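You operate a simulated robot arm through the tools that you are given. There is no shell and no other tool.

You are at the controls of a simulated robot arm. One attempt, no reset.

Task
Run the motor, set the relief knob to 20 MPa on the display, lock it and stop the motor.
Fine: free the silver crank first.

Only the result counts: the job must be done as asked and must still hold three seconds after the hand-in. Knocking over, shifting, dropping, spilling or breaking anything else fails it.

Robot
A 6-joint arm with a three-finger gripper, fixed in place. Base frame: the origin is on the floor under the middle of its stand, x ahead of it, y to its left, z up. Lengths are in m, angles in degrees, forces in N, time in s.
It reaches about 1.213 m from its shoulder. Its first joint turns from -166.0 to 166.0 degrees. Payload 4.89 kg.
The TCP is the grasp point between the finger pads, 0.03 m short of the fingertips. In the tool frame z runs along the fingers and y along their closing line. The gripper opens to 0.164 m; its body begins 0.125 m behind the TCP.
Orientation is that of the tool frame in the base frame, as a unit quaternion [x, y, z, w]. With the fingers straight down and closing along the base's y, the tool's x points along the base's -x, its y along +y and its z along -z.

Tools
- The arm moves only by the tool move_arm. Its argument "commands" is one flat list of numbers, 7 for each row, row after row: the turn, a rotation vector about the base's x, y, z in degrees, then the shift along the base's x, y, z in m, then the finger opening in m, from 0 to 0.164. In form: [ax, ay, az, dx, dy, dz, claw, ax, ay, az, dx, dy, dz, claw, ...]. A call has 1 to 20 rows; each row is the pose to reach, as a shift and turn from the pose commanded when the call began. A row lasts 0.2 s, in which the tool goes at most 0.05 m and 8.6 degrees; a call with a longer step from one row to the next is refused whole, and so is a gripper value outside its range. A pose out of reach is approached as far as the arm can. The call stops where the force on the tool passes 40 N (or 10 N more than at its start, if that is more) or the arm is blocked; 0.2 s more then pass. Each finger travels about 0.108 m/s and halts on what it meets, pressing with about 32 N; the grip force reading is that of the motor and also rises with nothing between the fingers. The clock runs only during rows and for 0.2 s after the last one: add rows that repeat a pose to give the fingers time. It gives the time, the measured TCP pose, the force on the tool (base axes), the opening and the grip force at its end, in the units of the frame above (readings bear some noise), with the torque about the TCP (base axes, N m) and any sound that the robot's microphone picked up.
- Cameras (640 x 400 px; columns grow to the right, rows downward): "scene" is fixed at [0.048, -0.4842, 1.9398]; the picture's right is [0.39, -0.92, 0.00], its down [-0.53, -0.22, -0.82] and it looks along [0.75, 0.32, -0.57] (base axes); focal length 336 px, centre (320, 200). "wrist" rides on the gripper at [0.076, -0.002, -0.152] in the tool frame; the picture's right is [0.02, 1.00, 0.00], its down [-0.88, 0.02, -0.47] and it looks along [-0.47, 0.01, 0.88] (tool axes); focal length 247 px, centre (320, 200). There is no depth. A picture from a camera that has moved, and an enlarged one, comes with that camera's place and axes in the base frame and with its lens. The place of the scene camera against the robot may be out by one fixed shift of up to 0.025 m in any direction.
- capture(camera): a new picture of that camera. The clock stands still meanwhile.
- raise_lower(by): moves the trunk up (or, below 0, down) by that many m; the arm rides with it, the base frame stays. It gives what a move gives, with no picture.
- inspect(camera, box): a new picture of the part [left, top, right, bottom] of that camera's present view, enlarged. The clock stands still meanwhile.
- sign_off(): hands the job in; it is judged then, once.

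Places have to be worked out from the pictures, the camera data and where the tool is seen. Open the gripper and draw the arm clear of the work before you hand the job in, unless the task says otherwise.

The tools are called by a JSON object that holds its "op" and its "data". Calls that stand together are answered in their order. move_arm: Moves the arm, as the interface text tells. Its arguments: {"type":"object","properties":{"commands":{"type":"array","items":{"type":"number"}}},"required":["commands"]} The other tools are called the same way: raise_lower (by) moves the trunk up or down; capture (camera) takes a picture; inspect (camera, box) takes an enlarged picture of a part of a camera's view; sign_off () hands the job in.

At the start:

```text
time: 0.0
ee_pos: [0.5134, 0.0046, 1.5126]
ee_rot: [0.0, 1.0, 0.0, 0.0]
force: [-0.3, -1.0, 0.1]
torque: [-0.05, -0.02, 0.03]
gripper_width: 0.1638
grasp_force: 0.0
trunk travel left (down, up): [-0.225, 0.165]
```

scene: 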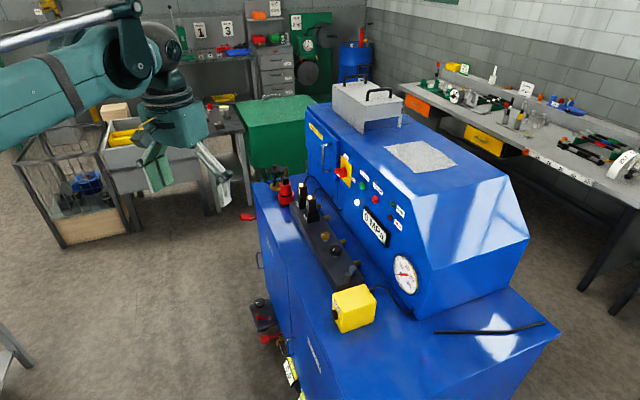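
wrist: 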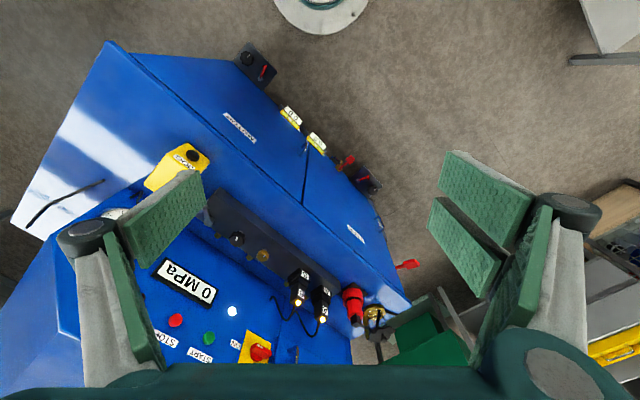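

I start by enlarging the views of the blue hydraulic bench to find the motor buttons, relief knob, lock and "silver crank".

{"op": "inspect", "data": {"camera": "scene", "box": [240, 140, 440, 340]}}

{"op": "inspect", "data": {"camera": "wrist", "box": [120, 140, 420, 370]}}

{"op": "inspect", "data": {"camera": "scene", "box": [230, 280, 330, 400]}}

{"op": "inspect", "data": {"camera": "wrist", "box": [200, 30, 420, 180]}}

```text
2.00 times, centred on (340, 240) of scene
camera zoom: at [0.048, -0.4842, 1.9398], right [0.39, -0.92, 0.0], down [-0.53, -0.22, -0.82], along [0.75, 0.32, -0.57], focal length 673 px, centre (280, 120)
```

zoom: 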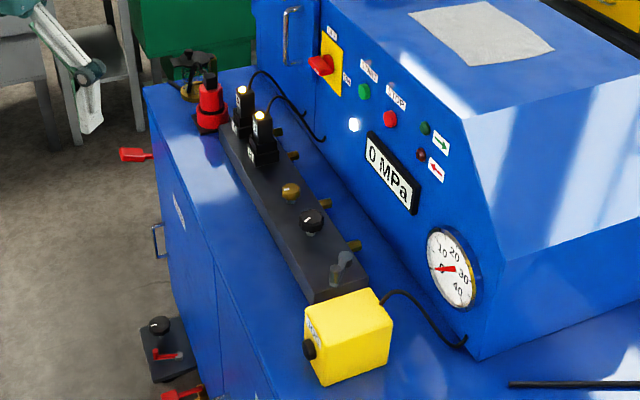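

```text
1.74 times, centred on (270, 255) of wrist
camera zoom: at [0.4384, 0.0024, 1.6646], right [-0.02, 1.0, 0.0], down [0.88, 0.02, 0.47], along [0.47, 0.01, -0.88], focal length 430 px, centre (407, 104)
```

zoom: 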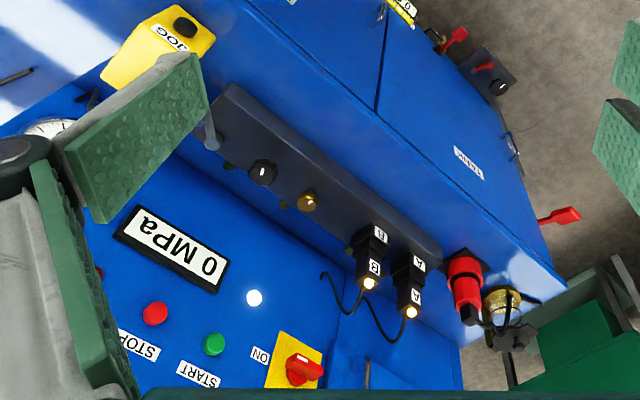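

```text
3.33 times, centred on (280, 340) of scene
camera zoom: at [0.048, -0.4842, 1.9398], right [0.39, -0.92, 0.0], down [-0.53, -0.22, -0.82], along [0.75, 0.32, -0.57], focal length 1121 px, centre (453, -267)
```

zoom: 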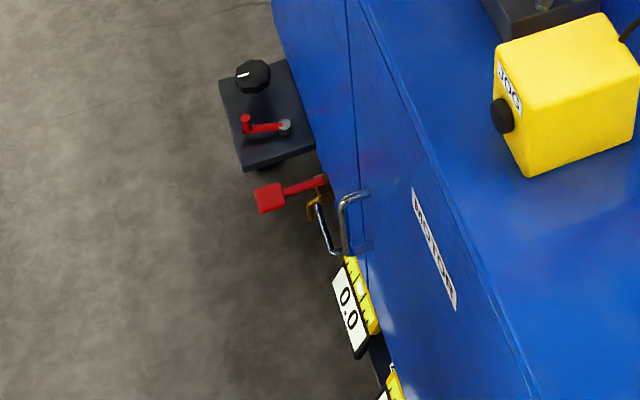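

```text
2.67 times, centred on (310, 105) of wrist
camera zoom: at [0.4384, 0.0024, 1.6646], right [-0.02, 1.0, 0.0], down [0.88, 0.02, 0.47], along [0.47, 0.01, -0.88], focal length 659 px, centre (347, 453)
```

zoom: 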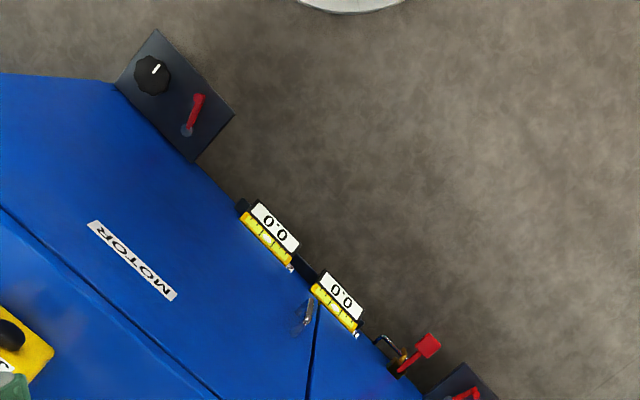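

The bench runs diagonally (about 45°), with the manifold (solenoids A/B, brass knob, black knob, silver crank) at about z 1.15 and START near (0.99,-0.24,1.32). I move the wrist camera closer over the manifold for a better view, staying well above everything.

{"op": "move_arm", "data": {"commands": [0, 0, 0, 0.03, -0.03, -0.01, 0.164, 0, 0, 0, 0.06, -0.06, -0.02, 0.164, 0, 0, 0, 0.09, -0.09, -0.03, 0.164, 0, 0, 0, 0.12, -0.12, -0.05, 0.164, 0, 0, 0, 0.14, -0.15, -0.07, 0.164, 0, 0, 0, 0.15, -0.18, -0.09, 0.164, 0, 0, 0, 0.16, -0.2, -0.11, 0.164]}}

```text
time: 1.6
ee_pos: [0.6765, -0.1956, 1.4023]
ee_rot: [-0.001, 1.0, 0.0, 0.0]
force: [-0.7, 0.4, 0.1]
torque: [-0.09, -0.03, -0.03]
gripper_width: 0.1641
grasp_force: 0.0
trunk travel left (down, up): [-0.225, 0.165]
```

Arm is at (0.677,-0.196,1.402); I take close pictures of the manifold and panel from the wrist.

{"op": "capture", "data": {"camera": "wrist"}}

{"op": "capture", "data": {"camera": "scene"}}

```text
taken
camera wrist: at [0.6001, -0.198, 1.5541], right [-0.02, 1.0, 0.0], down [0.88, 0.02, 0.47], along [0.47, 0.01, -0.88], focal length 247 px, centre (320, 200)
```

wrist: 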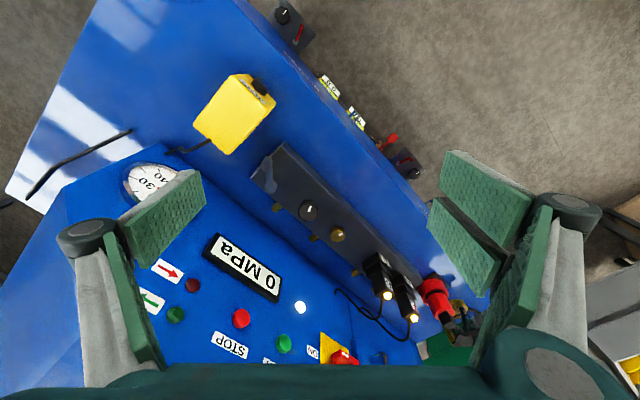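

```text
taken
```

scene: 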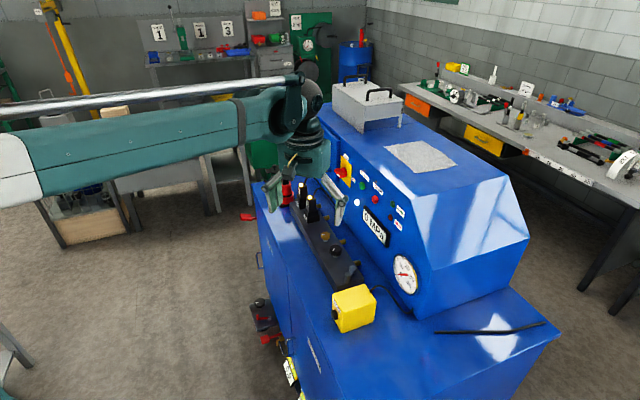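

{"op": "inspect", "data": {"camera": "wrist", "box": [220, 130, 420, 260]}}

{"op": "inspect", "data": {"camera": "wrist", "box": [240, 140, 320, 190]}}

{"op": "inspect", "data": {"camera": "wrist", "box": [140, 220, 400, 370]}}

{"op": "inspect", "data": {"camera": "scene", "box": [310, 220, 390, 290]}}

{"op": "inspect", "data": {"camera": "wrist", "box": [260, 0, 460, 190]}}

```text
3.08 times, centred on (320, 195) of wrist
camera zoom: at [0.6001, -0.198, 1.5541], right [-0.02, 1.0, 0.0], down [0.88, 0.02, 0.47], along [0.47, 0.01, -0.88], focal length 760 px, centre (320, 215)
```

zoom: 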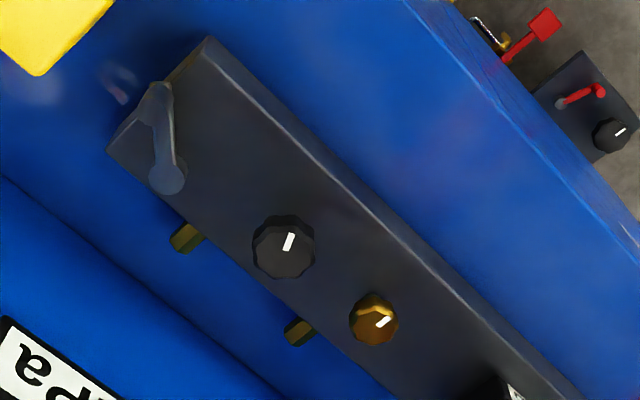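

```text
8.00 times, centred on (280, 165) of wrist
camera zoom: at [0.6001, -0.198, 1.5541], right [-0.02, 1.0, 0.0], down [0.88, 0.02, 0.47], along [0.47, 0.01, -0.88], focal length 1976 px, centre (640, 480)
```

zoom: 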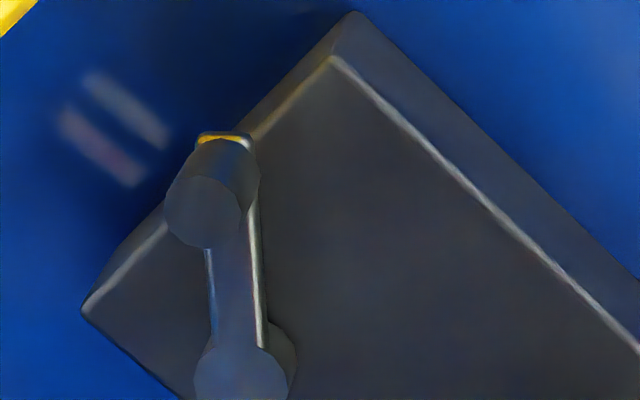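

```text
2.46 times, centred on (270, 295) of wrist
camera zoom: at [0.6001, -0.198, 1.5541], right [-0.02, 1.0, 0.0], down [0.88, 0.02, 0.47], along [0.47, 0.01, -0.88], focal length 608 px, centre (443, -34)
```

zoom: 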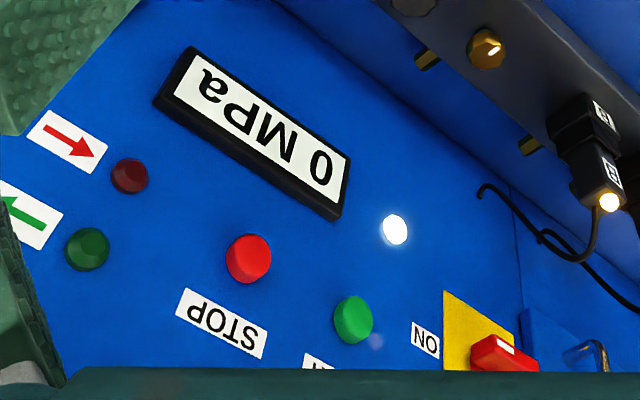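

```text
5.71 times, centred on (350, 255) of scene
camera zoom: at [0.048, -0.4842, 1.9398], right [0.39, -0.92, 0.0], down [-0.53, -0.22, -0.82], along [0.75, 0.32, -0.57], focal length 1922 px, centre (149, -114)
```

zoom: 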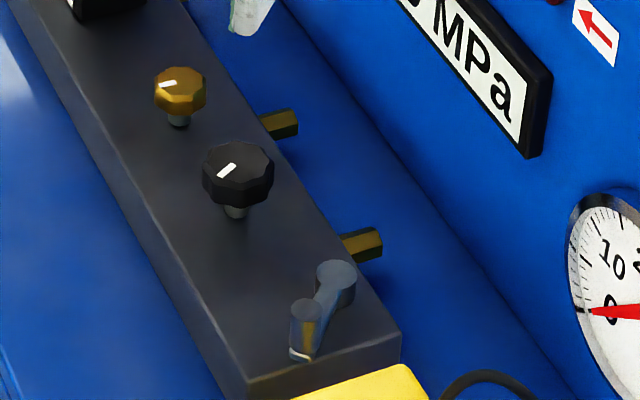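

```text
2.11 times, centred on (360, 95) of wrist
camera zoom: at [0.6001, -0.198, 1.5541], right [-0.02, 1.0, 0.0], down [0.88, 0.02, 0.47], along [0.47, 0.01, -0.88], focal length 520 px, centre (236, 421)
```

zoom: 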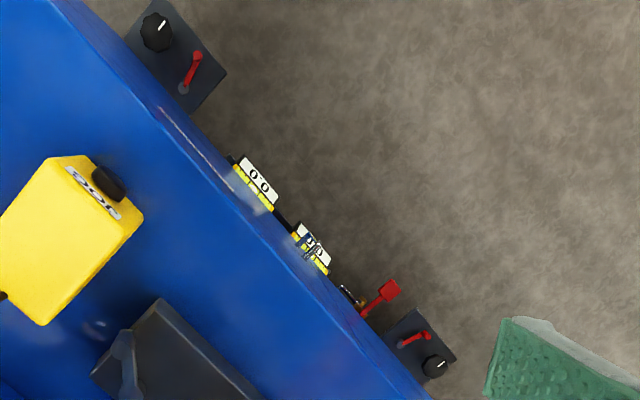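

The manifold's black knob sits beside the silver crank (hub near (0.816,-0.295), handle toward -x), which looks like the relief knob with its lock. I close the fingers here in free air to learn how they look and how large they are.

{"op": "move_arm", "data": {"commands": [0, 0, 0, 0, 0, 0, 0.04, 0, 0, 0, 0, 0, 0, 0.04, 0, 0, 0, 0, 0, 0, 0.04, 0, 0, 0, 0, 0, 0, 0.04]}}

{"op": "capture", "data": {"camera": "wrist"}}

{"op": "inspect", "data": {"camera": "scene", "box": [220, 80, 420, 280]}}

{"op": "move_arm", "data": {"commands": [0, 0, 0, 0, 0, 0, 0, 0, 0, 0, 0, 0, 0, 0, 0, 0, 0, 0, 0, 0, 0]}}

{"op": "capture", "data": {"camera": "wrist"}}

{"op": "inspect", "data": {"camera": "scene", "box": [220, 80, 420, 280]}}

```text
time: 2.6
ee_pos: [0.6752, -0.1946, 1.4012]
ee_rot: [0.001, 1.0, 0.0, 0.0]
force: [0.4, -0.8, 0.3]
torque: [0.01, 0.0, 0.0]
gripper_width: 0.04
grasp_force: 0.1
trunk travel left (down, up): [-0.225, 0.165]
```

```text
taken
camera wrist: at [0.6004, -0.198, 1.554], right [-0.02, 1.0, 0.0], down [0.88, 0.02, 0.47], along [0.47, 0.01, -0.88], focal length 247 px, centre (320, 200)
```

wrist: 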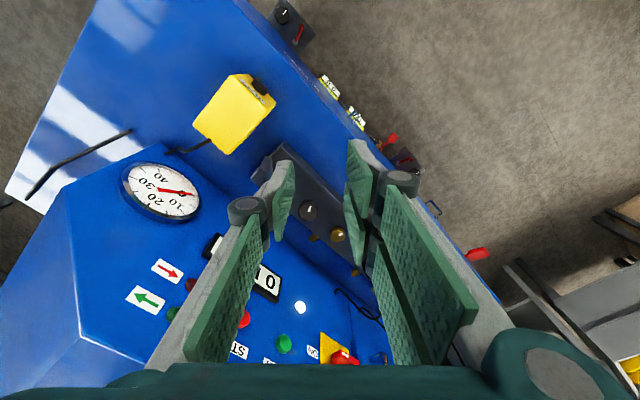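

```text
2.00 times, centred on (320, 180) of scene
camera zoom: at [0.048, -0.4842, 1.9398], right [0.39, -0.92, 0.0], down [-0.53, -0.22, -0.82], along [0.75, 0.32, -0.57], focal length 673 px, centre (320, 240)
```

zoom: 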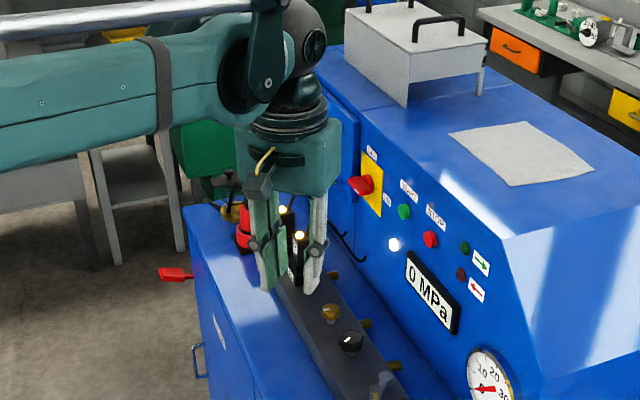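

```text
time: 3.4
ee_pos: [0.6756, -0.1951, 1.4018]
ee_rot: [0.0, 1.0, 0.0, 0.0]
force: [-1.1, 0.2, 0.0]
torque: [0.01, -0.02, 0.01]
gripper_width: 0.0001
grasp_force: 32.2
trunk travel left (down, up): [-0.225, 0.165]
```

```text
taken
camera wrist: at [0.6003, -0.198, 1.554], right [-0.02, 1.0, 0.0], down [0.88, 0.02, 0.47], along [0.47, 0.01, -0.88], focal length 247 px, centre (320, 200)
```

wrist: 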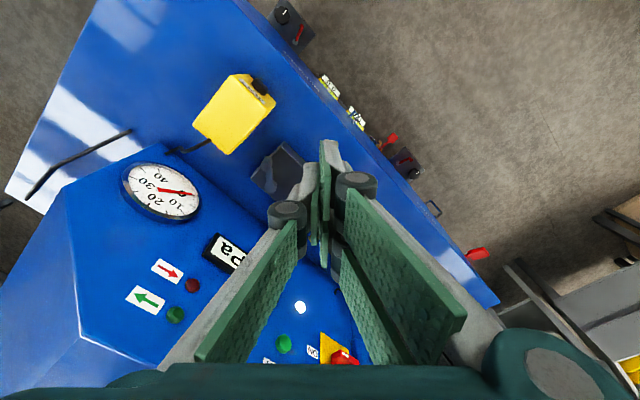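

```text
2.00 times, centred on (320, 180) of scene
camera zoom: at [0.048, -0.4842, 1.9398], right [0.39, -0.92, 0.0], down [-0.53, -0.22, -0.82], along [0.75, 0.32, -0.57], focal length 673 px, centre (320, 240)
```

zoom: 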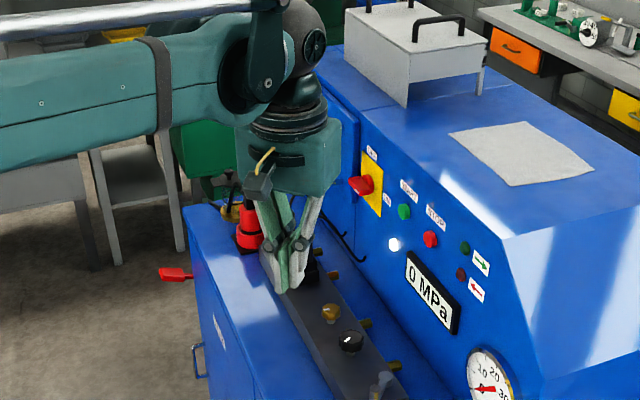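

Fingers closed; I enlarge the fingertip region to see the finger widths and tip shape.

{"op": "inspect", "data": {"camera": "wrist", "box": [260, 120, 400, 260]}}

{"op": "inspect", "data": {"camera": "scene", "box": [270, 120, 350, 200]}}

{"op": "inspect", "data": {"camera": "scene", "box": [330, 160, 450, 300]}}

```text
2.86 times, centred on (330, 190) of wrist
camera zoom: at [0.6003, -0.198, 1.554], right [-0.02, 1.0, 0.0], down [0.88, 0.02, 0.47], along [0.47, 0.01, -0.88], focal length 706 px, centre (291, 229)
```

zoom: 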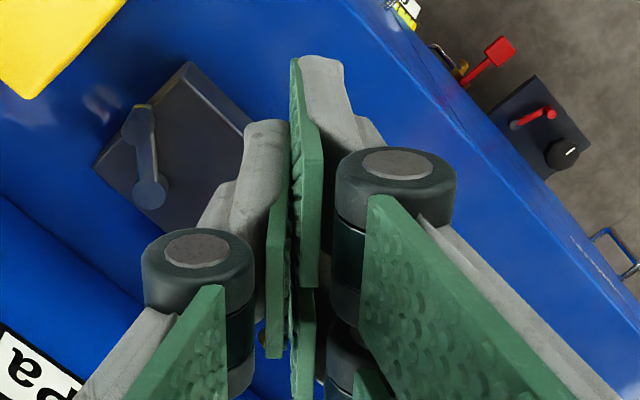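

```text
5.00 times, centred on (310, 160) of scene
camera zoom: at [0.048, -0.4842, 1.9398], right [0.39, -0.92, 0.0], down [-0.53, -0.22, -0.82], along [0.75, 0.32, -0.57], focal length 1682 px, centre (370, 400)
```

zoom: 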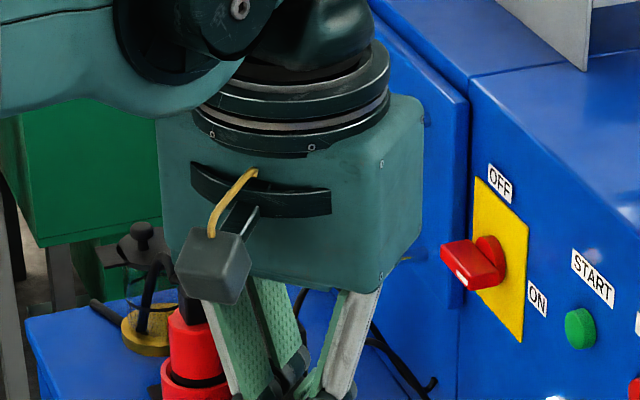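

```text
2.86 times, centred on (390, 230) of scene
camera zoom: at [0.048, -0.4842, 1.9398], right [0.39, -0.92, 0.0], down [-0.53, -0.22, -0.82], along [0.75, 0.32, -0.57], focal length 961 px, centre (120, 114)
```

zoom: 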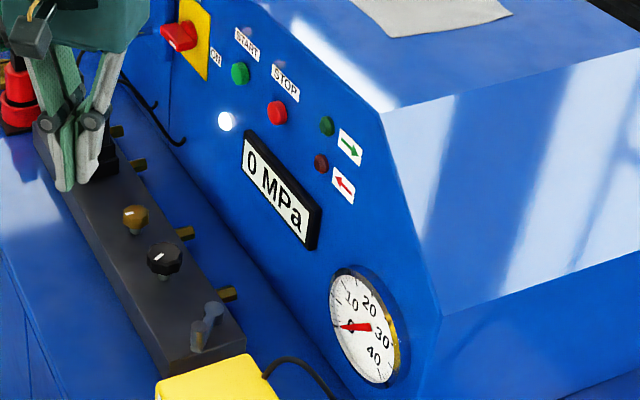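

Fingertips are about 25 mm wide each, spread ±0.03 m, so they fit around the knob. I turn the tool -45° about z (camera looking square to the bench), open, and come closer over the knob and crank.

{"op": "move_arm", "data": {"commands": [0, 0, -7.5, 0.016, 0.001, -0.02, 0.08, 0, 0, -15, 0.032, 0.002, -0.04, 0.164, 0, 0, -22.5, 0.048, 0.003, -0.06, 0.164, 0, 0, -30, 0.064, 0.005, -0.08, 0.164, 0, 0, -37.5, 0.08, 0.006, -0.1, 0.164, 0, 0, -45, 0.095, 0.007, -0.125, 0.164, 0, 0, -45, 0.095, 0.007, -0.125, 0.164]}}

{"op": "capture", "data": {"camera": "wrist"}}

```text
time: 5.0
ee_pos: [0.7692, -0.1878, 1.2755]
ee_rot: [0.383, 0.924, 0.0, 0.001]
force: [1.6, -0.9, -1.1]
torque: [0.01, 0.11, 0.0]
gripper_width: 0.1637
grasp_force: 0.1
trunk travel left (down, up): [-0.225, 0.165]
```

```text
taken
camera wrist: at [0.7145, -0.1352, 1.4289], right [0.69, 0.72, 0.0], down [0.64, -0.61, 0.47], along [0.34, -0.33, -0.88], focal length 247 px, centre (320, 200)
```

wrist: 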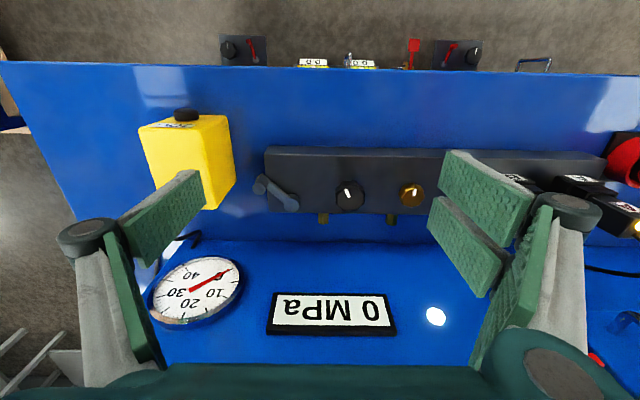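

The view is now square to the bench; I enlarge the crank and knobs.

{"op": "inspect", "data": {"camera": "wrist", "box": [240, 130, 440, 255]}}

{"op": "inspect", "data": {"camera": "wrist", "box": [240, 160, 320, 220]}}

{"op": "inspect", "data": {"camera": "wrist", "box": [210, 20, 510, 80]}}

```text
3.20 times, centred on (340, 192) of wrist
camera zoom: at [0.7145, -0.1352, 1.4289], right [0.69, 0.72, 0.0], down [0.64, -0.61, 0.47], along [0.34, -0.33, -0.88], focal length 790 px, centre (256, 224)
```

zoom: 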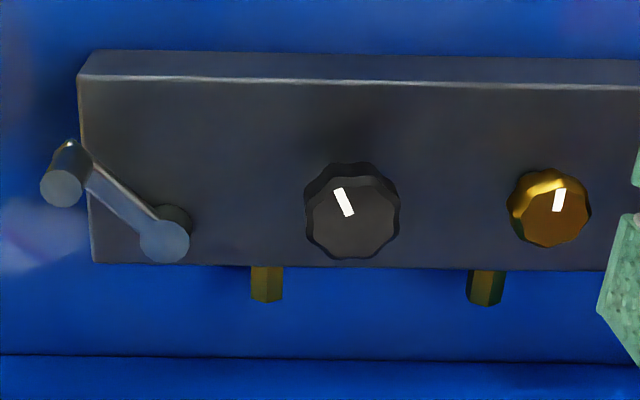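

```text
6.67 times, centred on (280, 190) of wrist
camera zoom: at [0.7145, -0.1352, 1.4289], right [0.69, 0.72, 0.0], down [0.64, -0.61, 0.47], along [0.34, -0.33, -0.88], focal length 1646 px, centre (587, 267)
```

zoom: 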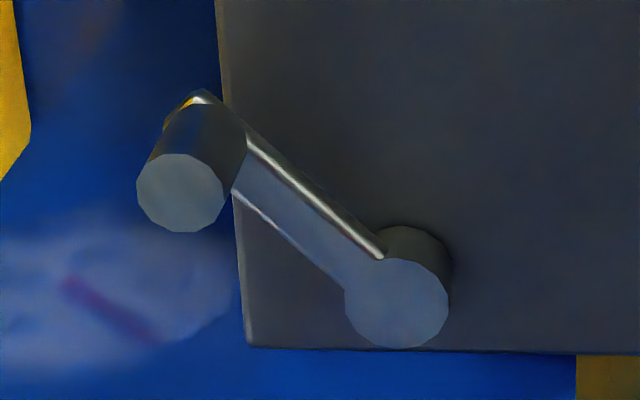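

```text
2.13 times, centred on (360, 50) of wrist
camera zoom: at [0.7145, -0.1352, 1.4289], right [0.69, 0.72, 0.0], down [0.64, -0.61, 0.47], along [0.34, -0.33, -0.88], focal length 527 px, centre (235, 520)
```

zoom: 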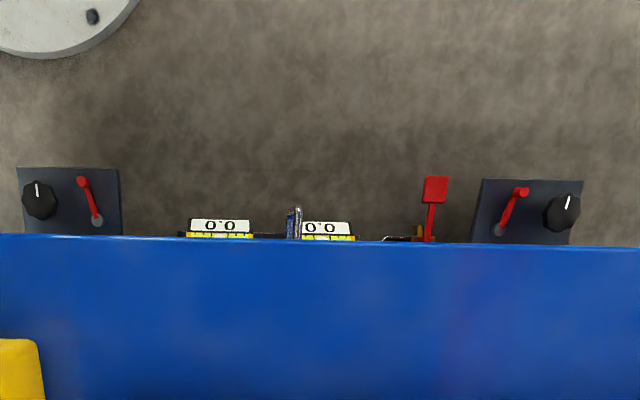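

Crank hub comes out near (0.819,-0.297,1.095), handle near (0.762,-0.298, top 1.122), black knob top near (0.863,-0.218,1.11). I check how near the JOG box is to the handle before going down.

{"op": "inspect", "data": {"camera": "wrist", "box": [120, 90, 320, 220]}}

{"op": "inspect", "data": {"camera": "scene", "box": [320, 240, 420, 340]}}

```text
3.08 times, centred on (220, 155) of wrist
camera zoom: at [0.7145, -0.1352, 1.4289], right [0.69, 0.72, 0.0], down [0.64, -0.61, 0.47], along [0.34, -0.33, -0.88], focal length 760 px, centre (628, 338)
```

zoom: 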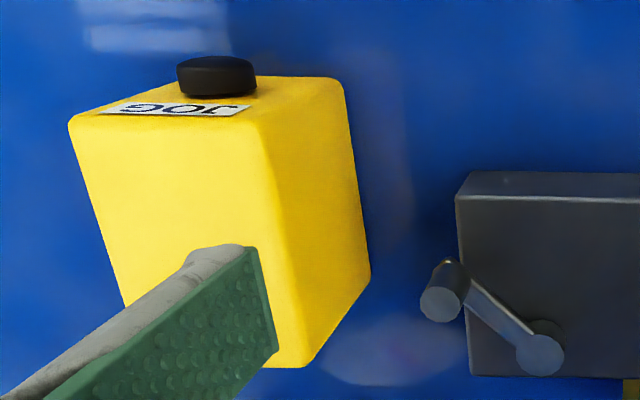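

```text
4.00 times, centred on (370, 290) of scene
camera zoom: at [0.048, -0.4842, 1.9398], right [0.39, -0.92, 0.0], down [-0.53, -0.22, -0.82], along [0.75, 0.32, -0.57], focal length 1345 px, centre (120, -160)
```

zoom: 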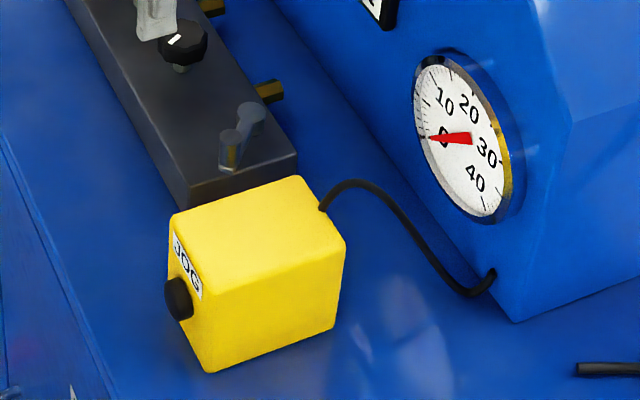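

The JOG box's near face is about 0.06 m beyond the handle and its top (1.131) is slightly above the handle top. I move above the handle with fingers partly closed (0.046), tips staying above 1.15, then look.

{"op": "move_arm", "data": {"commands": [0, 0, 0, 0, -0.03, 0, 0.1, 0, 0, 0, -0.003, -0.06, 0, 0.046, 0, 0, 0, -0.006, -0.09, -0.01, 0.046, 0, 0, 0, -0.007, -0.11, -0.03, 0.046, 0, 0, 0, -0.007, -0.11, -0.06, 0.046, 0, 0, 0, -0.007, -0.11, -0.08, 0.046, 0, 0, 0, -0.007, -0.11, -0.08, 0.046]}}

{"op": "capture", "data": {"camera": "wrist"}}

{"op": "inspect", "data": {"camera": "scene", "box": [300, 180, 420, 300]}}

```text
time: 6.6
ee_pos: [0.7624, -0.2966, 1.1966]
ee_rot: [0.383, 0.924, 0.0, 0.0]
force: [0.6, 0.1, 0.8]
torque: [0.0, 0.05, 0.0]
gripper_width: 0.0461
grasp_force: 0.1
trunk travel left (down, up): [-0.225, 0.165]
```

```text
taken
camera wrist: at [0.7083, -0.245, 1.3485], right [0.69, 0.72, 0.0], down [0.64, -0.61, 0.47], along [0.34, -0.33, -0.88], focal length 247 px, centre (320, 200)
```

wrist: 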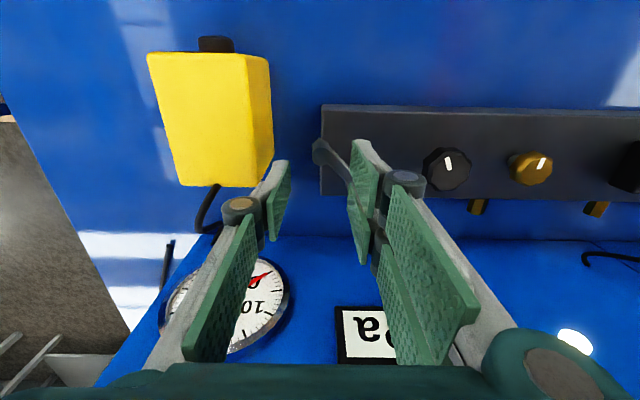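

```text
3.33 times, centred on (360, 240) of scene
camera zoom: at [0.048, -0.4842, 1.9398], right [0.39, -0.92, 0.0], down [-0.53, -0.22, -0.82], along [0.75, 0.32, -0.57], focal length 1121 px, centre (187, 67)
```

zoom: 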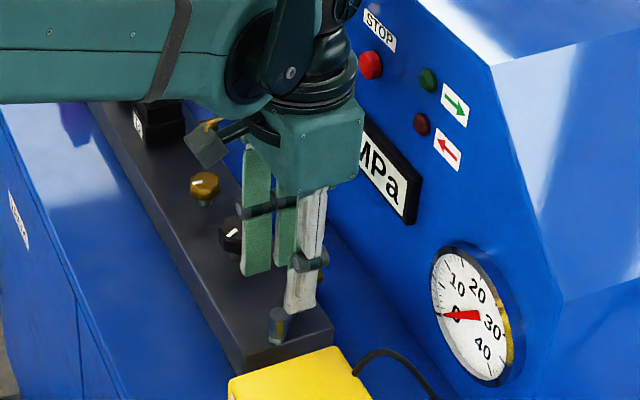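

The handle appears centred between the fingers sideways; I zoom in to measure the remaining offset along the other direction.

{"op": "inspect", "data": {"camera": "wrist", "box": [260, 110, 400, 220]}}

```text
3.64 times, centred on (330, 165) of wrist
camera zoom: at [0.7083, -0.245, 1.3485], right [0.69, 0.72, 0.0], down [0.64, -0.61, 0.47], along [0.34, -0.33, -0.88], focal length 898 px, centre (284, 327)
```

zoom: 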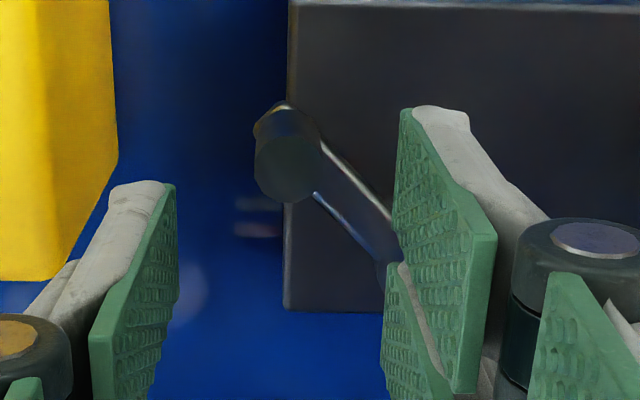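

Handle is centred to within 2 mm. I descend so the tips reach z≈1.10 (just above the crank arm) and then close on the handle.

{"op": "move_arm", "data": {"commands": [0, 0, 0, -0.001, 0.001, -0.03, 0.046, 0, 0, 0, -0.001, 0.001, -0.055, 0.046, 0, 0, 0, -0.001, 0.001, -0.065, 0.046, 0, 0, 0, -0.001, 0.001, -0.065, 0.046]}}

{"op": "inspect", "data": {"camera": "wrist", "box": [220, 80, 420, 240]}}

{"op": "inspect", "data": {"camera": "scene", "box": [320, 220, 400, 300]}}

```text
time: 7.6
ee_pos: [0.7586, -0.2966, 1.1315]
ee_rot: [0.383, 0.924, 0.0, 0.002]
force: [5.8, 1.4, 25.7]
torque: [0.16, -1.06, 0.03]
gripper_width: 0.049
grasp_force: 2.7
trunk travel left (down, up): [-0.225, 0.165]
```

```text
2.50 times, centred on (320, 160) of wrist
camera zoom: at [0.7049, -0.2448, 1.2843], right [0.69, 0.72, 0.0], down [0.64, -0.61, 0.47], along [0.34, -0.33, -0.88], focal length 617 px, centre (320, 300)
```

zoom: 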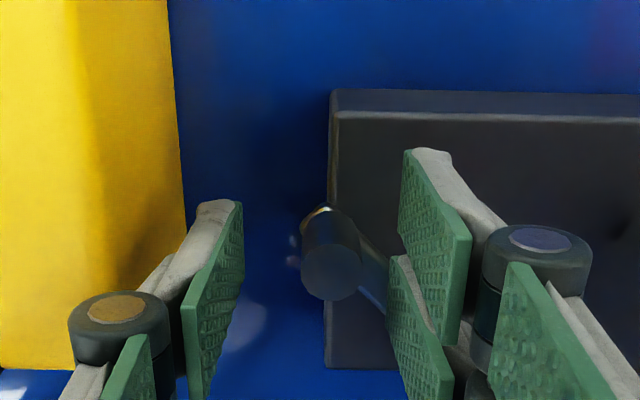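

```text
5.00 times, centred on (360, 260) of scene
camera zoom: at [0.048, -0.4842, 1.9398], right [0.39, -0.92, 0.0], down [-0.53, -0.22, -0.82], along [0.75, 0.32, -0.57], focal length 1682 px, centre (120, -100)
```

zoom: 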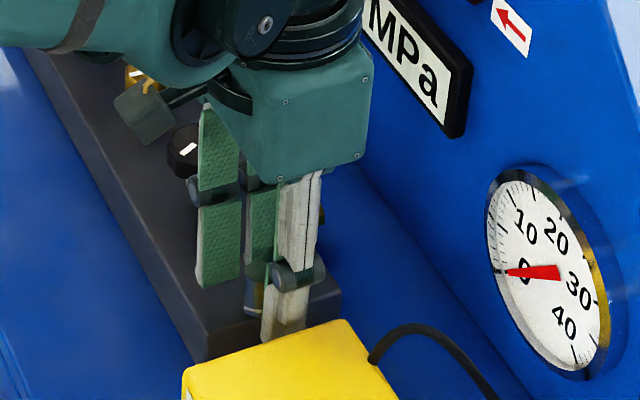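

One fingertip landed on the crank arm (25 N upward), so I lift, turn the tool back by +45° so the fingers straddle the arm with its length between them, and look again.

{"op": "move_arm", "data": {"commands": [0, 0, 0, 0, 0, 0.03, 0.046, 0, 0, 0, 0, 0, 0.06, 0.046, 0, 0, 7.5, 0.001, 0.002, 0.06, 0.046, 0, 0, 15, 0.001, 0.002, 0.06, 0.046, 0, 0, 22.5, 0.001, 0.002, 0.06, 0.046, 0, 0, 30, 0.001, 0.002, 0.06, 0.046, 0, 0, 37.5, 0.001, 0.002, 0.06, 0.046, 0, 0, 45, 0.001, 0.002, 0.06, 0.046, 0, 0, 45, 0.001, 0.002, 0.06, 0.046]}}

{"op": "inspect", "data": {"camera": "wrist", "box": [220, 80, 420, 240]}}

```text
time: 9.6
ee_pos: [0.7622, -0.2951, 1.1925]
ee_rot: [0.0, 1.0, 0.0, 0.0]
force: [0.3, 0.7, 0.3]
torque: [-0.01, 0.01, 0.01]
gripper_width: 0.046
grasp_force: 0.0
trunk travel left (down, up): [-0.225, 0.165]
```

```text
2.50 times, centred on (320, 160) of wrist
camera zoom: at [0.6865, -0.298, 1.3449], right [-0.02, 1.0, 0.0], down [0.88, 0.02, 0.47], along [0.47, 0.01, -0.88], focal length 617 px, centre (320, 300)
```

zoom: 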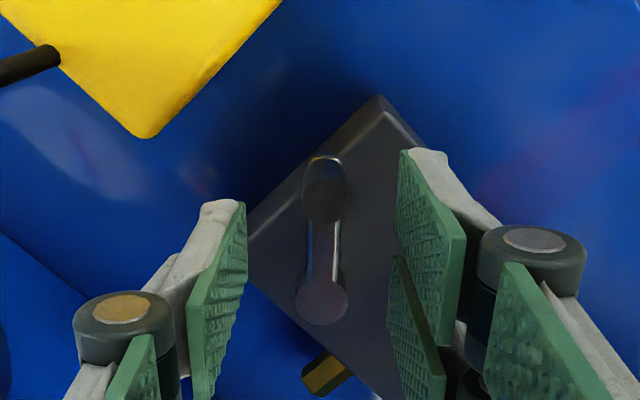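

Now the arm runs neatly between the fingers; handle at about (0.761,-0.293), hub (0.819,-0.294). I descend to tips at about 1.097 and close on the handle.

{"op": "move_arm", "data": {"commands": [0, 0, 0, -0.001, 0.0015, -0.03, 0.046, 0, 0, 0, -0.001, 0.0015, -0.055, 0.046, 0, 0, 0, -0.001, 0.0015, -0.065, 0.046, 0, 0, 0, -0.001, 0.0015, -0.065, 0.03, 0, 0, 0, -0.001, 0.0015, -0.065, 0.0, 0, 0, 0, -0.001, 0.0015, -0.065, 0.0]}}

{"op": "inspect", "data": {"camera": "wrist", "box": [220, 80, 420, 240]}}

```text
time: 11.0
ee_pos: [0.7611, -0.2932, 1.1283]
ee_rot: [0.0, 1.0, 0.001, 0.0]
force: [-5.4, 7.3, -5.1]
torque: [0.16, 0.09, -0.07]
gripper_width: 0.0163
grasp_force: 44.9
trunk travel left (down, up): [-0.225, 0.165]
```

```text
2.50 times, centred on (320, 160) of wrist
camera zoom: at [0.6857, -0.2965, 1.28], right [-0.02, 1.0, 0.0], down [0.88, 0.02, 0.47], along [0.47, 0.01, -0.88], focal length 617 px, centre (320, 300)
```

zoom: 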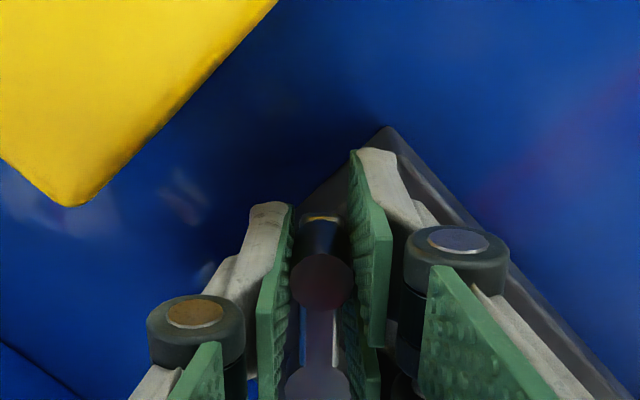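

Handle is gripped (0.016 m). I try turning the crank counter-clockwise (unscrewing sense) about its hub in small steps and watch the force.

{"op": "move_arm", "data": {"commands": [0, 0, 4, 0.0001, -0.0041, 0, 0, 0, 0, 8, 0.0006, -0.0081, 0, 0, 0, 0, 12, 0.0013, -0.0122, 0, 0, 0, 0, 16, 0.0023, -0.0161, 0, 0]}}

```text
time: 11.5
ee_pos: [0.7612, -0.2942, 1.1275]
ee_rot: [-0.051, 0.999, 0.003, 0.0]
force: [-0.3, 18.1, 1.6]
torque: [0.59, -0.18, -0.26]
gripper_width: 0.0159
grasp_force: 45.1
trunk travel left (down, up): [-0.225, 0.165]
stopped in row 2: the force on the tool passed its limit at 46 N (the readings are from after the stop); the commanded pose is now the measured one
```

Counter-clockwise is solidly blocked (46 N without movement), so it sits at that stop. I try the clockwise direction.

{"op": "move_arm", "data": {"commands": [0, 0, -5.8, 0, 0.001, 0, 0, 0, 0, -9.8, 0.0001, 0.0051, 0, 0, 0, 0, -13.8, 0.0006, 0.0091, 0, 0, 0, 0, -17.8, 0.0013, 0.0132, 0, 0]}}

```text
time: 12.5
ee_pos: [0.7622, -0.2832, 1.129]
ee_rot: [0.105, 0.994, 0.001, 0.0]
force: [-13.9, 4.7, 4.2]
torque: [0.08, 0.6, 0.2]
gripper_width: 0.0163
grasp_force: 45.1
trunk travel left (down, up): [-0.225, 0.165]
```

It moves clockwise with low tangential force. I check with a picture that the crank really follows.

{"op": "capture", "data": {"camera": "wrist"}}

{"op": "inspect", "data": {"camera": "wrist", "box": [220, 80, 420, 240]}}

```text
taken
camera wrist: at [0.6876, -0.2704, 1.2799], right [0.19, 0.98, 0.0], down [0.86, -0.17, 0.47], along [0.47, -0.09, -0.88], focal length 247 px, centre (320, 200)
```

wrist: 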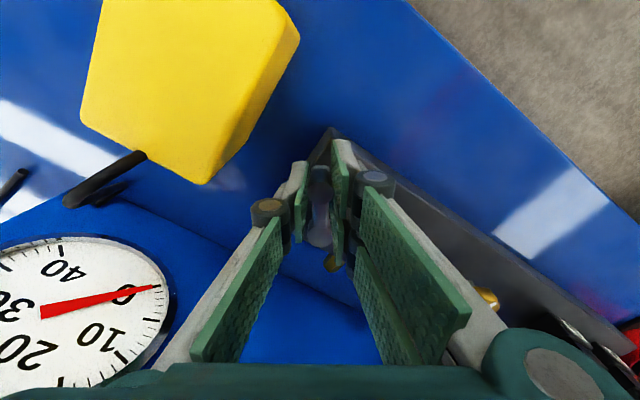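

```text
2.50 times, centred on (320, 160) of wrist
camera zoom: at [0.6876, -0.2704, 1.2799], right [0.19, 0.98, 0.0], down [0.86, -0.17, 0.47], along [0.47, -0.09, -0.88], focal length 617 px, centre (320, 300)
```

zoom: 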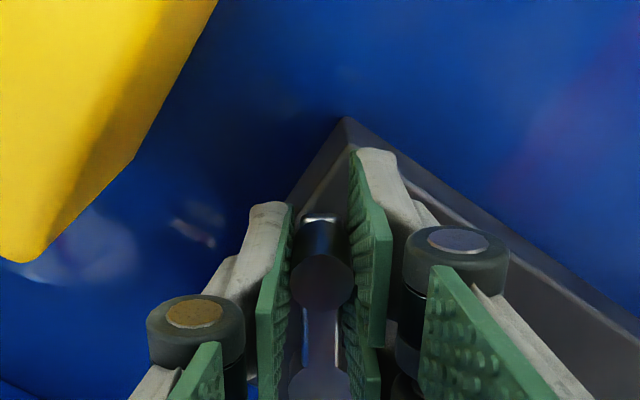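

The crank follows the grip. I continue clockwise along the arc to about 52°.

{"op": "move_arm", "data": {"commands": [0, 0, -8, 0.001, 0.0073, 0, 0, 0, 0, -16, 0.0043, 0.0147, 0, 0, 0, 0, -24, 0.0086, 0.0216, 0, 0, 0, 0, -32, 0.0138, 0.0278, 0, 0, 0, 0, -40, 0.0198, 0.0332, 0, 0]}}

{"op": "capture", "data": {"camera": "wrist"}}

{"op": "inspect", "data": {"camera": "scene", "box": [320, 200, 420, 300]}}

```text
time: 13.7
ee_pos: [0.7822, -0.2496, 1.1273]
ee_rot: [0.44, 0.898, 0.003, 0.001]
force: [-10.9, 9.8, 8.6]
torque: [0.5, 0.46, -0.1]
gripper_width: 0.0159
grasp_force: 44.7
trunk travel left (down, up): [-0.225, 0.165]
```

```text
taken
camera wrist: at [0.7345, -0.1918, 1.2799], right [0.78, 0.63, 0.0], down [0.55, -0.68, 0.47], along [0.3, -0.36, -0.88], focal length 247 px, centre (320, 200)
```

wrist: 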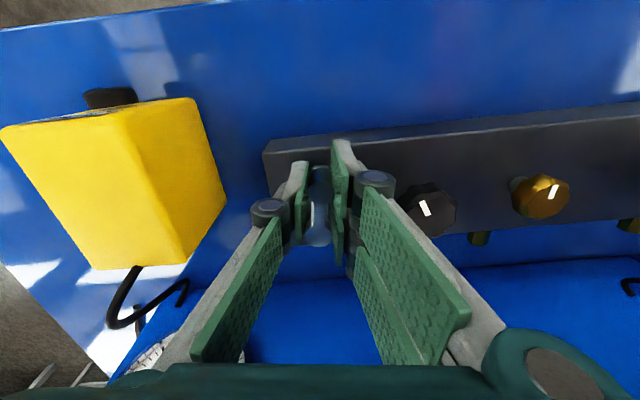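

```text
4.00 times, centred on (370, 250) of scene
camera zoom: at [0.048, -0.4842, 1.9398], right [0.39, -0.92, 0.0], down [-0.53, -0.22, -0.82], along [0.75, 0.32, -0.57], focal length 1345 px, centre (120, 0)
```

zoom: 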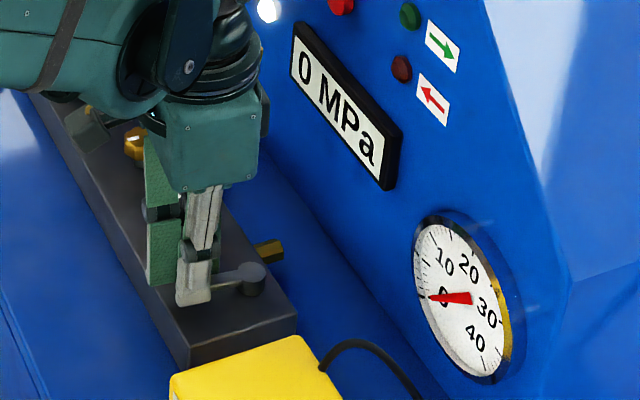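

Crank is now about 50° clockwise. I go on to about 70° in smaller steps, watching the clearance to the black knob.

{"op": "move_arm", "data": {"commands": [0, 0, -4, 0.005, 0.0035, 0, 0, 0, 0, -7, 0.0103, 0.0064, 0, 0, 0, 0, -10, 0.0159, 0.0088, 0, 0]}}

{"op": "inspect", "data": {"camera": "wrist", "box": [220, 100, 480, 260]}}

```text
time: 14.5
ee_pos: [0.7969, -0.2411, 1.1275]
ee_rot: [0.516, 0.857, 0.0, 0.001]
force: [-20.7, 1.7, -9.9]
torque: [-0.11, 0.44, -0.91]
gripper_width: 0.0166
grasp_force: 44.6
trunk travel left (down, up): [-0.225, 0.165]
```

```text
2.46 times, centred on (350, 180) of wrist
camera zoom: at [0.7601, -0.1761, 1.28], right [0.87, 0.49, 0.0], down [0.43, -0.77, 0.47], along [0.23, -0.41, -0.88], focal length 608 px, centre (246, 249)
```

zoom: 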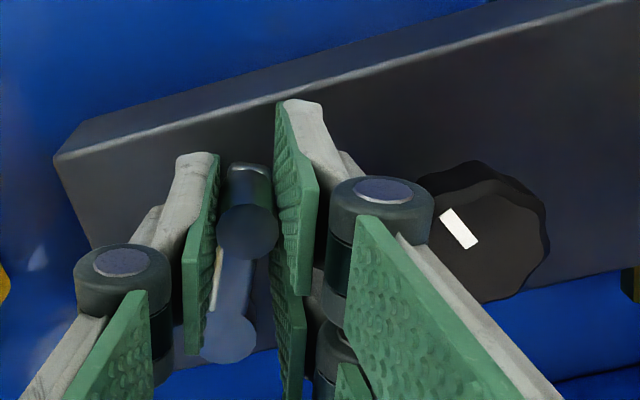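

The crank is at about 67° and still moving with friction only. I continue toward 88° in small steps; the call will stop if it meets its end stop.

{"op": "move_arm", "data": {"commands": [0, 0, -2, 0.0058, 0.0018, 0.001, 0, 0, 0, -4, 0.0117, 0.0029, 0.002, 0, 0, 0, -6, 0.0178, 0.0035, 0.003, 0]}}

{"op": "inspect", "data": {"camera": "wrist", "box": [220, 100, 480, 260]}}

```text
time: 14.9
ee_pos: [0.7972, -0.2433, 1.1283]
ee_rot: [0.523, 0.852, 0.001, -0.001]
force: [-13.5, -0.5, -2.7]
torque: [-0.45, 0.44, -0.47]
gripper_width: 0.0165
grasp_force: 44.9
trunk travel left (down, up): [-0.225, 0.165]
stopped in row 1: the force on the tool passed its limit at 49 N (the readings are from after the stop); the commanded pose is now the measured one
```

```text
2.46 times, centred on (350, 180) of wrist
camera zoom: at [0.7624, -0.1751, 1.2801], right [0.88, 0.47, 0.0], down [0.42, -0.78, 0.47], along [0.22, -0.42, -0.88], focal length 608 px, centre (246, 249)
```

zoom: 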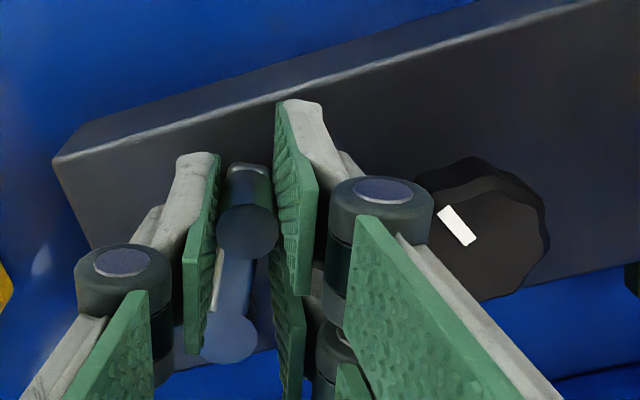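

The crank stops firmly at about 68° clockwise, which I take as its free end stop. I open the fingers slightly, rise straight up and check.

{"op": "move_arm", "data": {"commands": [0, 0, 0, 0, 0, 0, 0.036, 0, 0, 0, 0, 0, 0, 0.036, 0, 0, 0, 0, 0, 0.03, 0.036, 0, 0, 0, 0, 0, 0.07, 0.036, 0, 0, 0, 0, 0, 0.11, 0.036, 0, 0, 0, 0, 0, 0.11, 0.036]}}

{"op": "capture", "data": {"camera": "wrist"}}

{"op": "inspect", "data": {"camera": "scene", "box": [320, 200, 420, 300]}}

```text
time: 16.3
ee_pos: [0.7991, -0.2424, 1.2358]
ee_rot: [0.522, 0.853, 0.001, 0.0]
force: [-0.6, 1.1, 0.1]
torque: [-0.06, -0.07, -0.01]
gripper_width: 0.0361
grasp_force: 0.1
trunk travel left (down, up): [-0.225, 0.165]
```

```text
taken
camera wrist: at [0.7639, -0.1752, 1.3885], right [0.88, 0.47, 0.0], down [0.42, -0.78, 0.47], along [0.22, -0.42, -0.88], focal length 247 px, centre (320, 200)
```

wrist: 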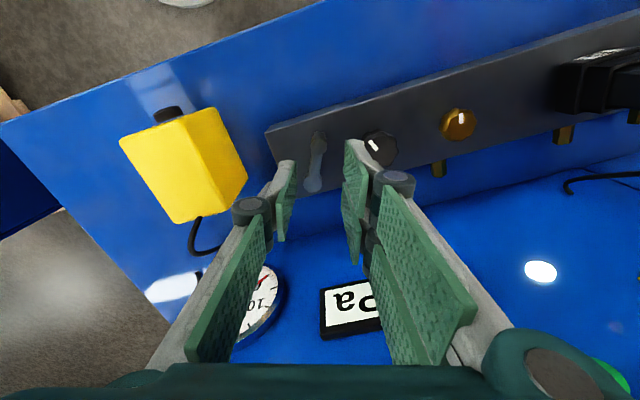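

```text
4.00 times, centred on (370, 250) of scene
camera zoom: at [0.048, -0.4842, 1.9398], right [0.39, -0.92, 0.0], down [-0.53, -0.22, -0.82], along [0.75, 0.32, -0.57], focal length 1345 px, centre (120, 0)
```

zoom: 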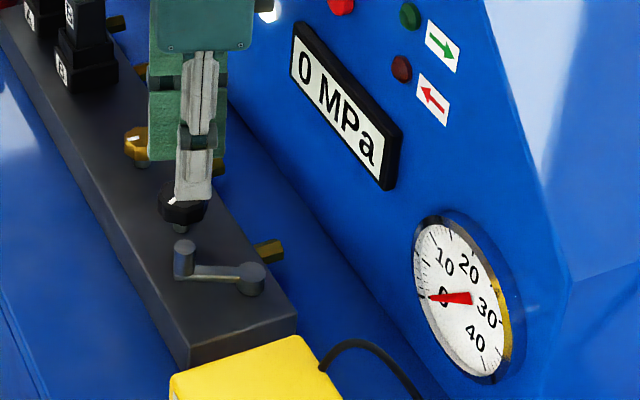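

The crank now points about 68° clockwise of its starting place, so it is freed. Next I press START: I rise, square the tool to the panel and close the fingers.

{"op": "move_arm", "data": {"commands": [0, 0, 6, 0, 0, 0.03, 0.0, 0, 0, 12, 0, 0, 0.07, 0.0, 0, 0, 18, 0, 0, 0.11, 0.0, 0, 0, 18, 0.02, 0.02, 0.13, 0.0, 0, 0, 18, 0.02, 0.02, 0.13, 0.0]}}

{"op": "capture", "data": {"camera": "wrist"}}

```text
time: 17.5
ee_pos: [0.8175, -0.2221, 1.3687]
ee_rot: [0.383, 0.924, 0.001, 0.0]
force: [0.2, 0.3, 0.1]
torque: [-0.01, 0.06, 0.0]
gripper_width: 0.0
grasp_force: 32.0
trunk travel left (down, up): [-0.225, 0.165]
```

```text
taken
camera wrist: at [0.763, -0.1698, 1.5211], right [0.69, 0.72, 0.0], down [0.64, -0.61, 0.47], along [0.34, -0.33, -0.88], focal length 247 px, centre (320, 200)
```

wrist: 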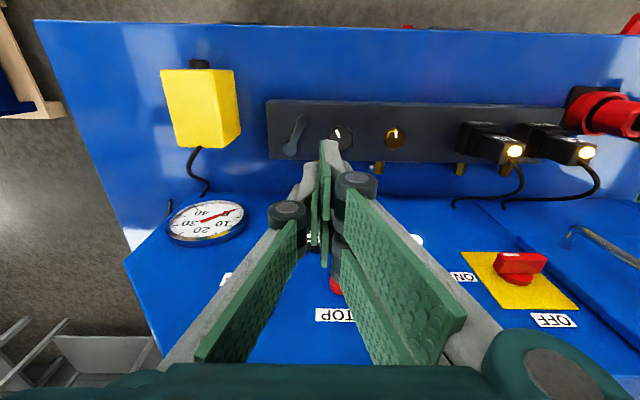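

I check the main switch position while here.

{"op": "inspect", "data": {"camera": "wrist", "box": [440, 220, 600, 340]}}

{"op": "inspect", "data": {"camera": "scene", "box": [300, 130, 420, 240]}}

```text
3.33 times, centred on (520, 280) of wrist
camera zoom: at [0.763, -0.1698, 1.5211], right [0.69, 0.72, 0.0], down [0.64, -0.61, 0.47], along [0.34, -0.33, -0.88], focal length 823 px, centre (-347, -67)
```

zoom: 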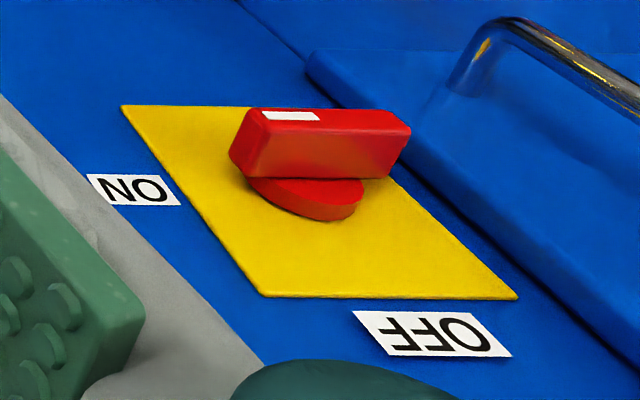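

```text
3.64 times, centred on (360, 185) of scene
camera zoom: at [0.048, -0.4842, 1.9398], right [0.39, -0.92, 0.0], down [-0.53, -0.22, -0.82], along [0.75, 0.32, -0.57], focal length 1223 px, centre (174, 254)
```

zoom: 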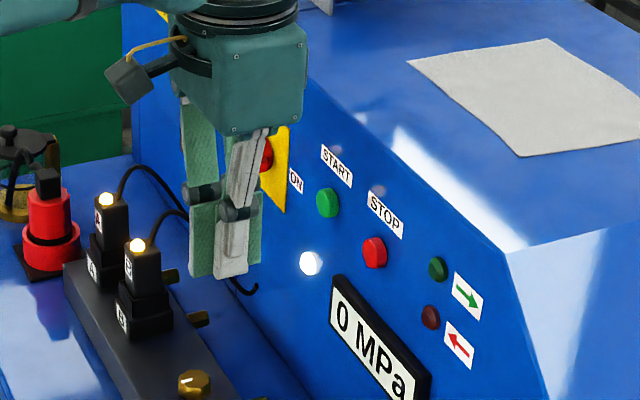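

The main switch is at ON and START sits near (1.010,-0.254,1.301). I tilt the tool 45° toward the panel and come to a stand-off about 6 cm in front of START.

{"op": "move_arm", "data": {"commands": [-5.3, -5.3, 0, 0.016, 0.005, 0, 0, -10.6, -10.6, 0, 0.032, 0.01, -0.005, 0, -15.9, -15.9, 0, 0.05, 0.016, -0.015, 0, -21.2, -21.2, 0, 0.068, 0.022, -0.03, 0, -26.5, -26.5, 0, 0.086, 0.028, -0.045, 0, -31.8, -31.8, 0, 0.104, 0.034, -0.058, 0, -31.8, -31.8, 0, 0.1155, 0.0384, -0.0683, 0, -31.8, -31.8, 0, 0.1155, 0.0384, -0.0683, 0]}}

{"op": "capture", "data": {"camera": "wrist"}}

{"op": "inspect", "data": {"camera": "scene", "box": [300, 130, 420, 240]}}

```text
time: 19.3
ee_pos: [0.9346, -0.1831, 1.2972]
ee_rot: [0.355, 0.854, -0.146, 0.353]
force: [0.0, 0.3, 0.2]
torque: [-0.03, 0.04, -0.04]
gripper_width: 0.0001
grasp_force: 32.1
trunk travel left (down, up): [-0.225, 0.165]
```

```text
taken
camera wrist: at [0.8198, -0.0707, 1.3513], right [0.7, 0.72, -0.01], down [0.22, -0.19, 0.96], along [0.68, -0.67, -0.29], focal length 247 px, centre (320, 200)
```

wrist: 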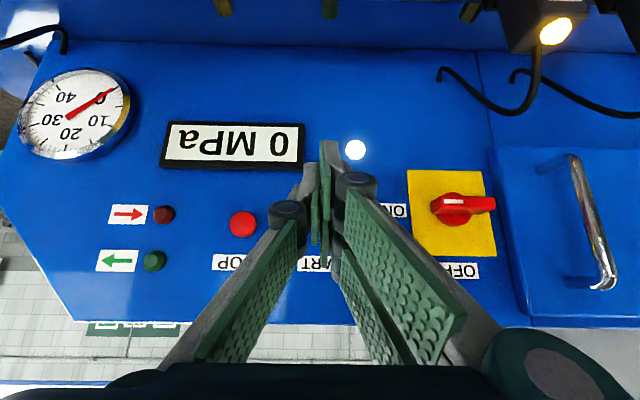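

```text
3.64 times, centred on (360, 185) of scene
camera zoom: at [0.048, -0.4842, 1.9398], right [0.39, -0.92, 0.0], down [-0.53, -0.22, -0.82], along [0.75, 0.32, -0.57], focal length 1223 px, centre (174, 254)
```

zoom: 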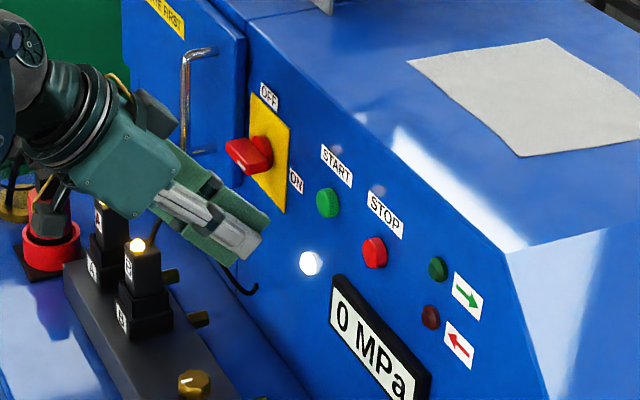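

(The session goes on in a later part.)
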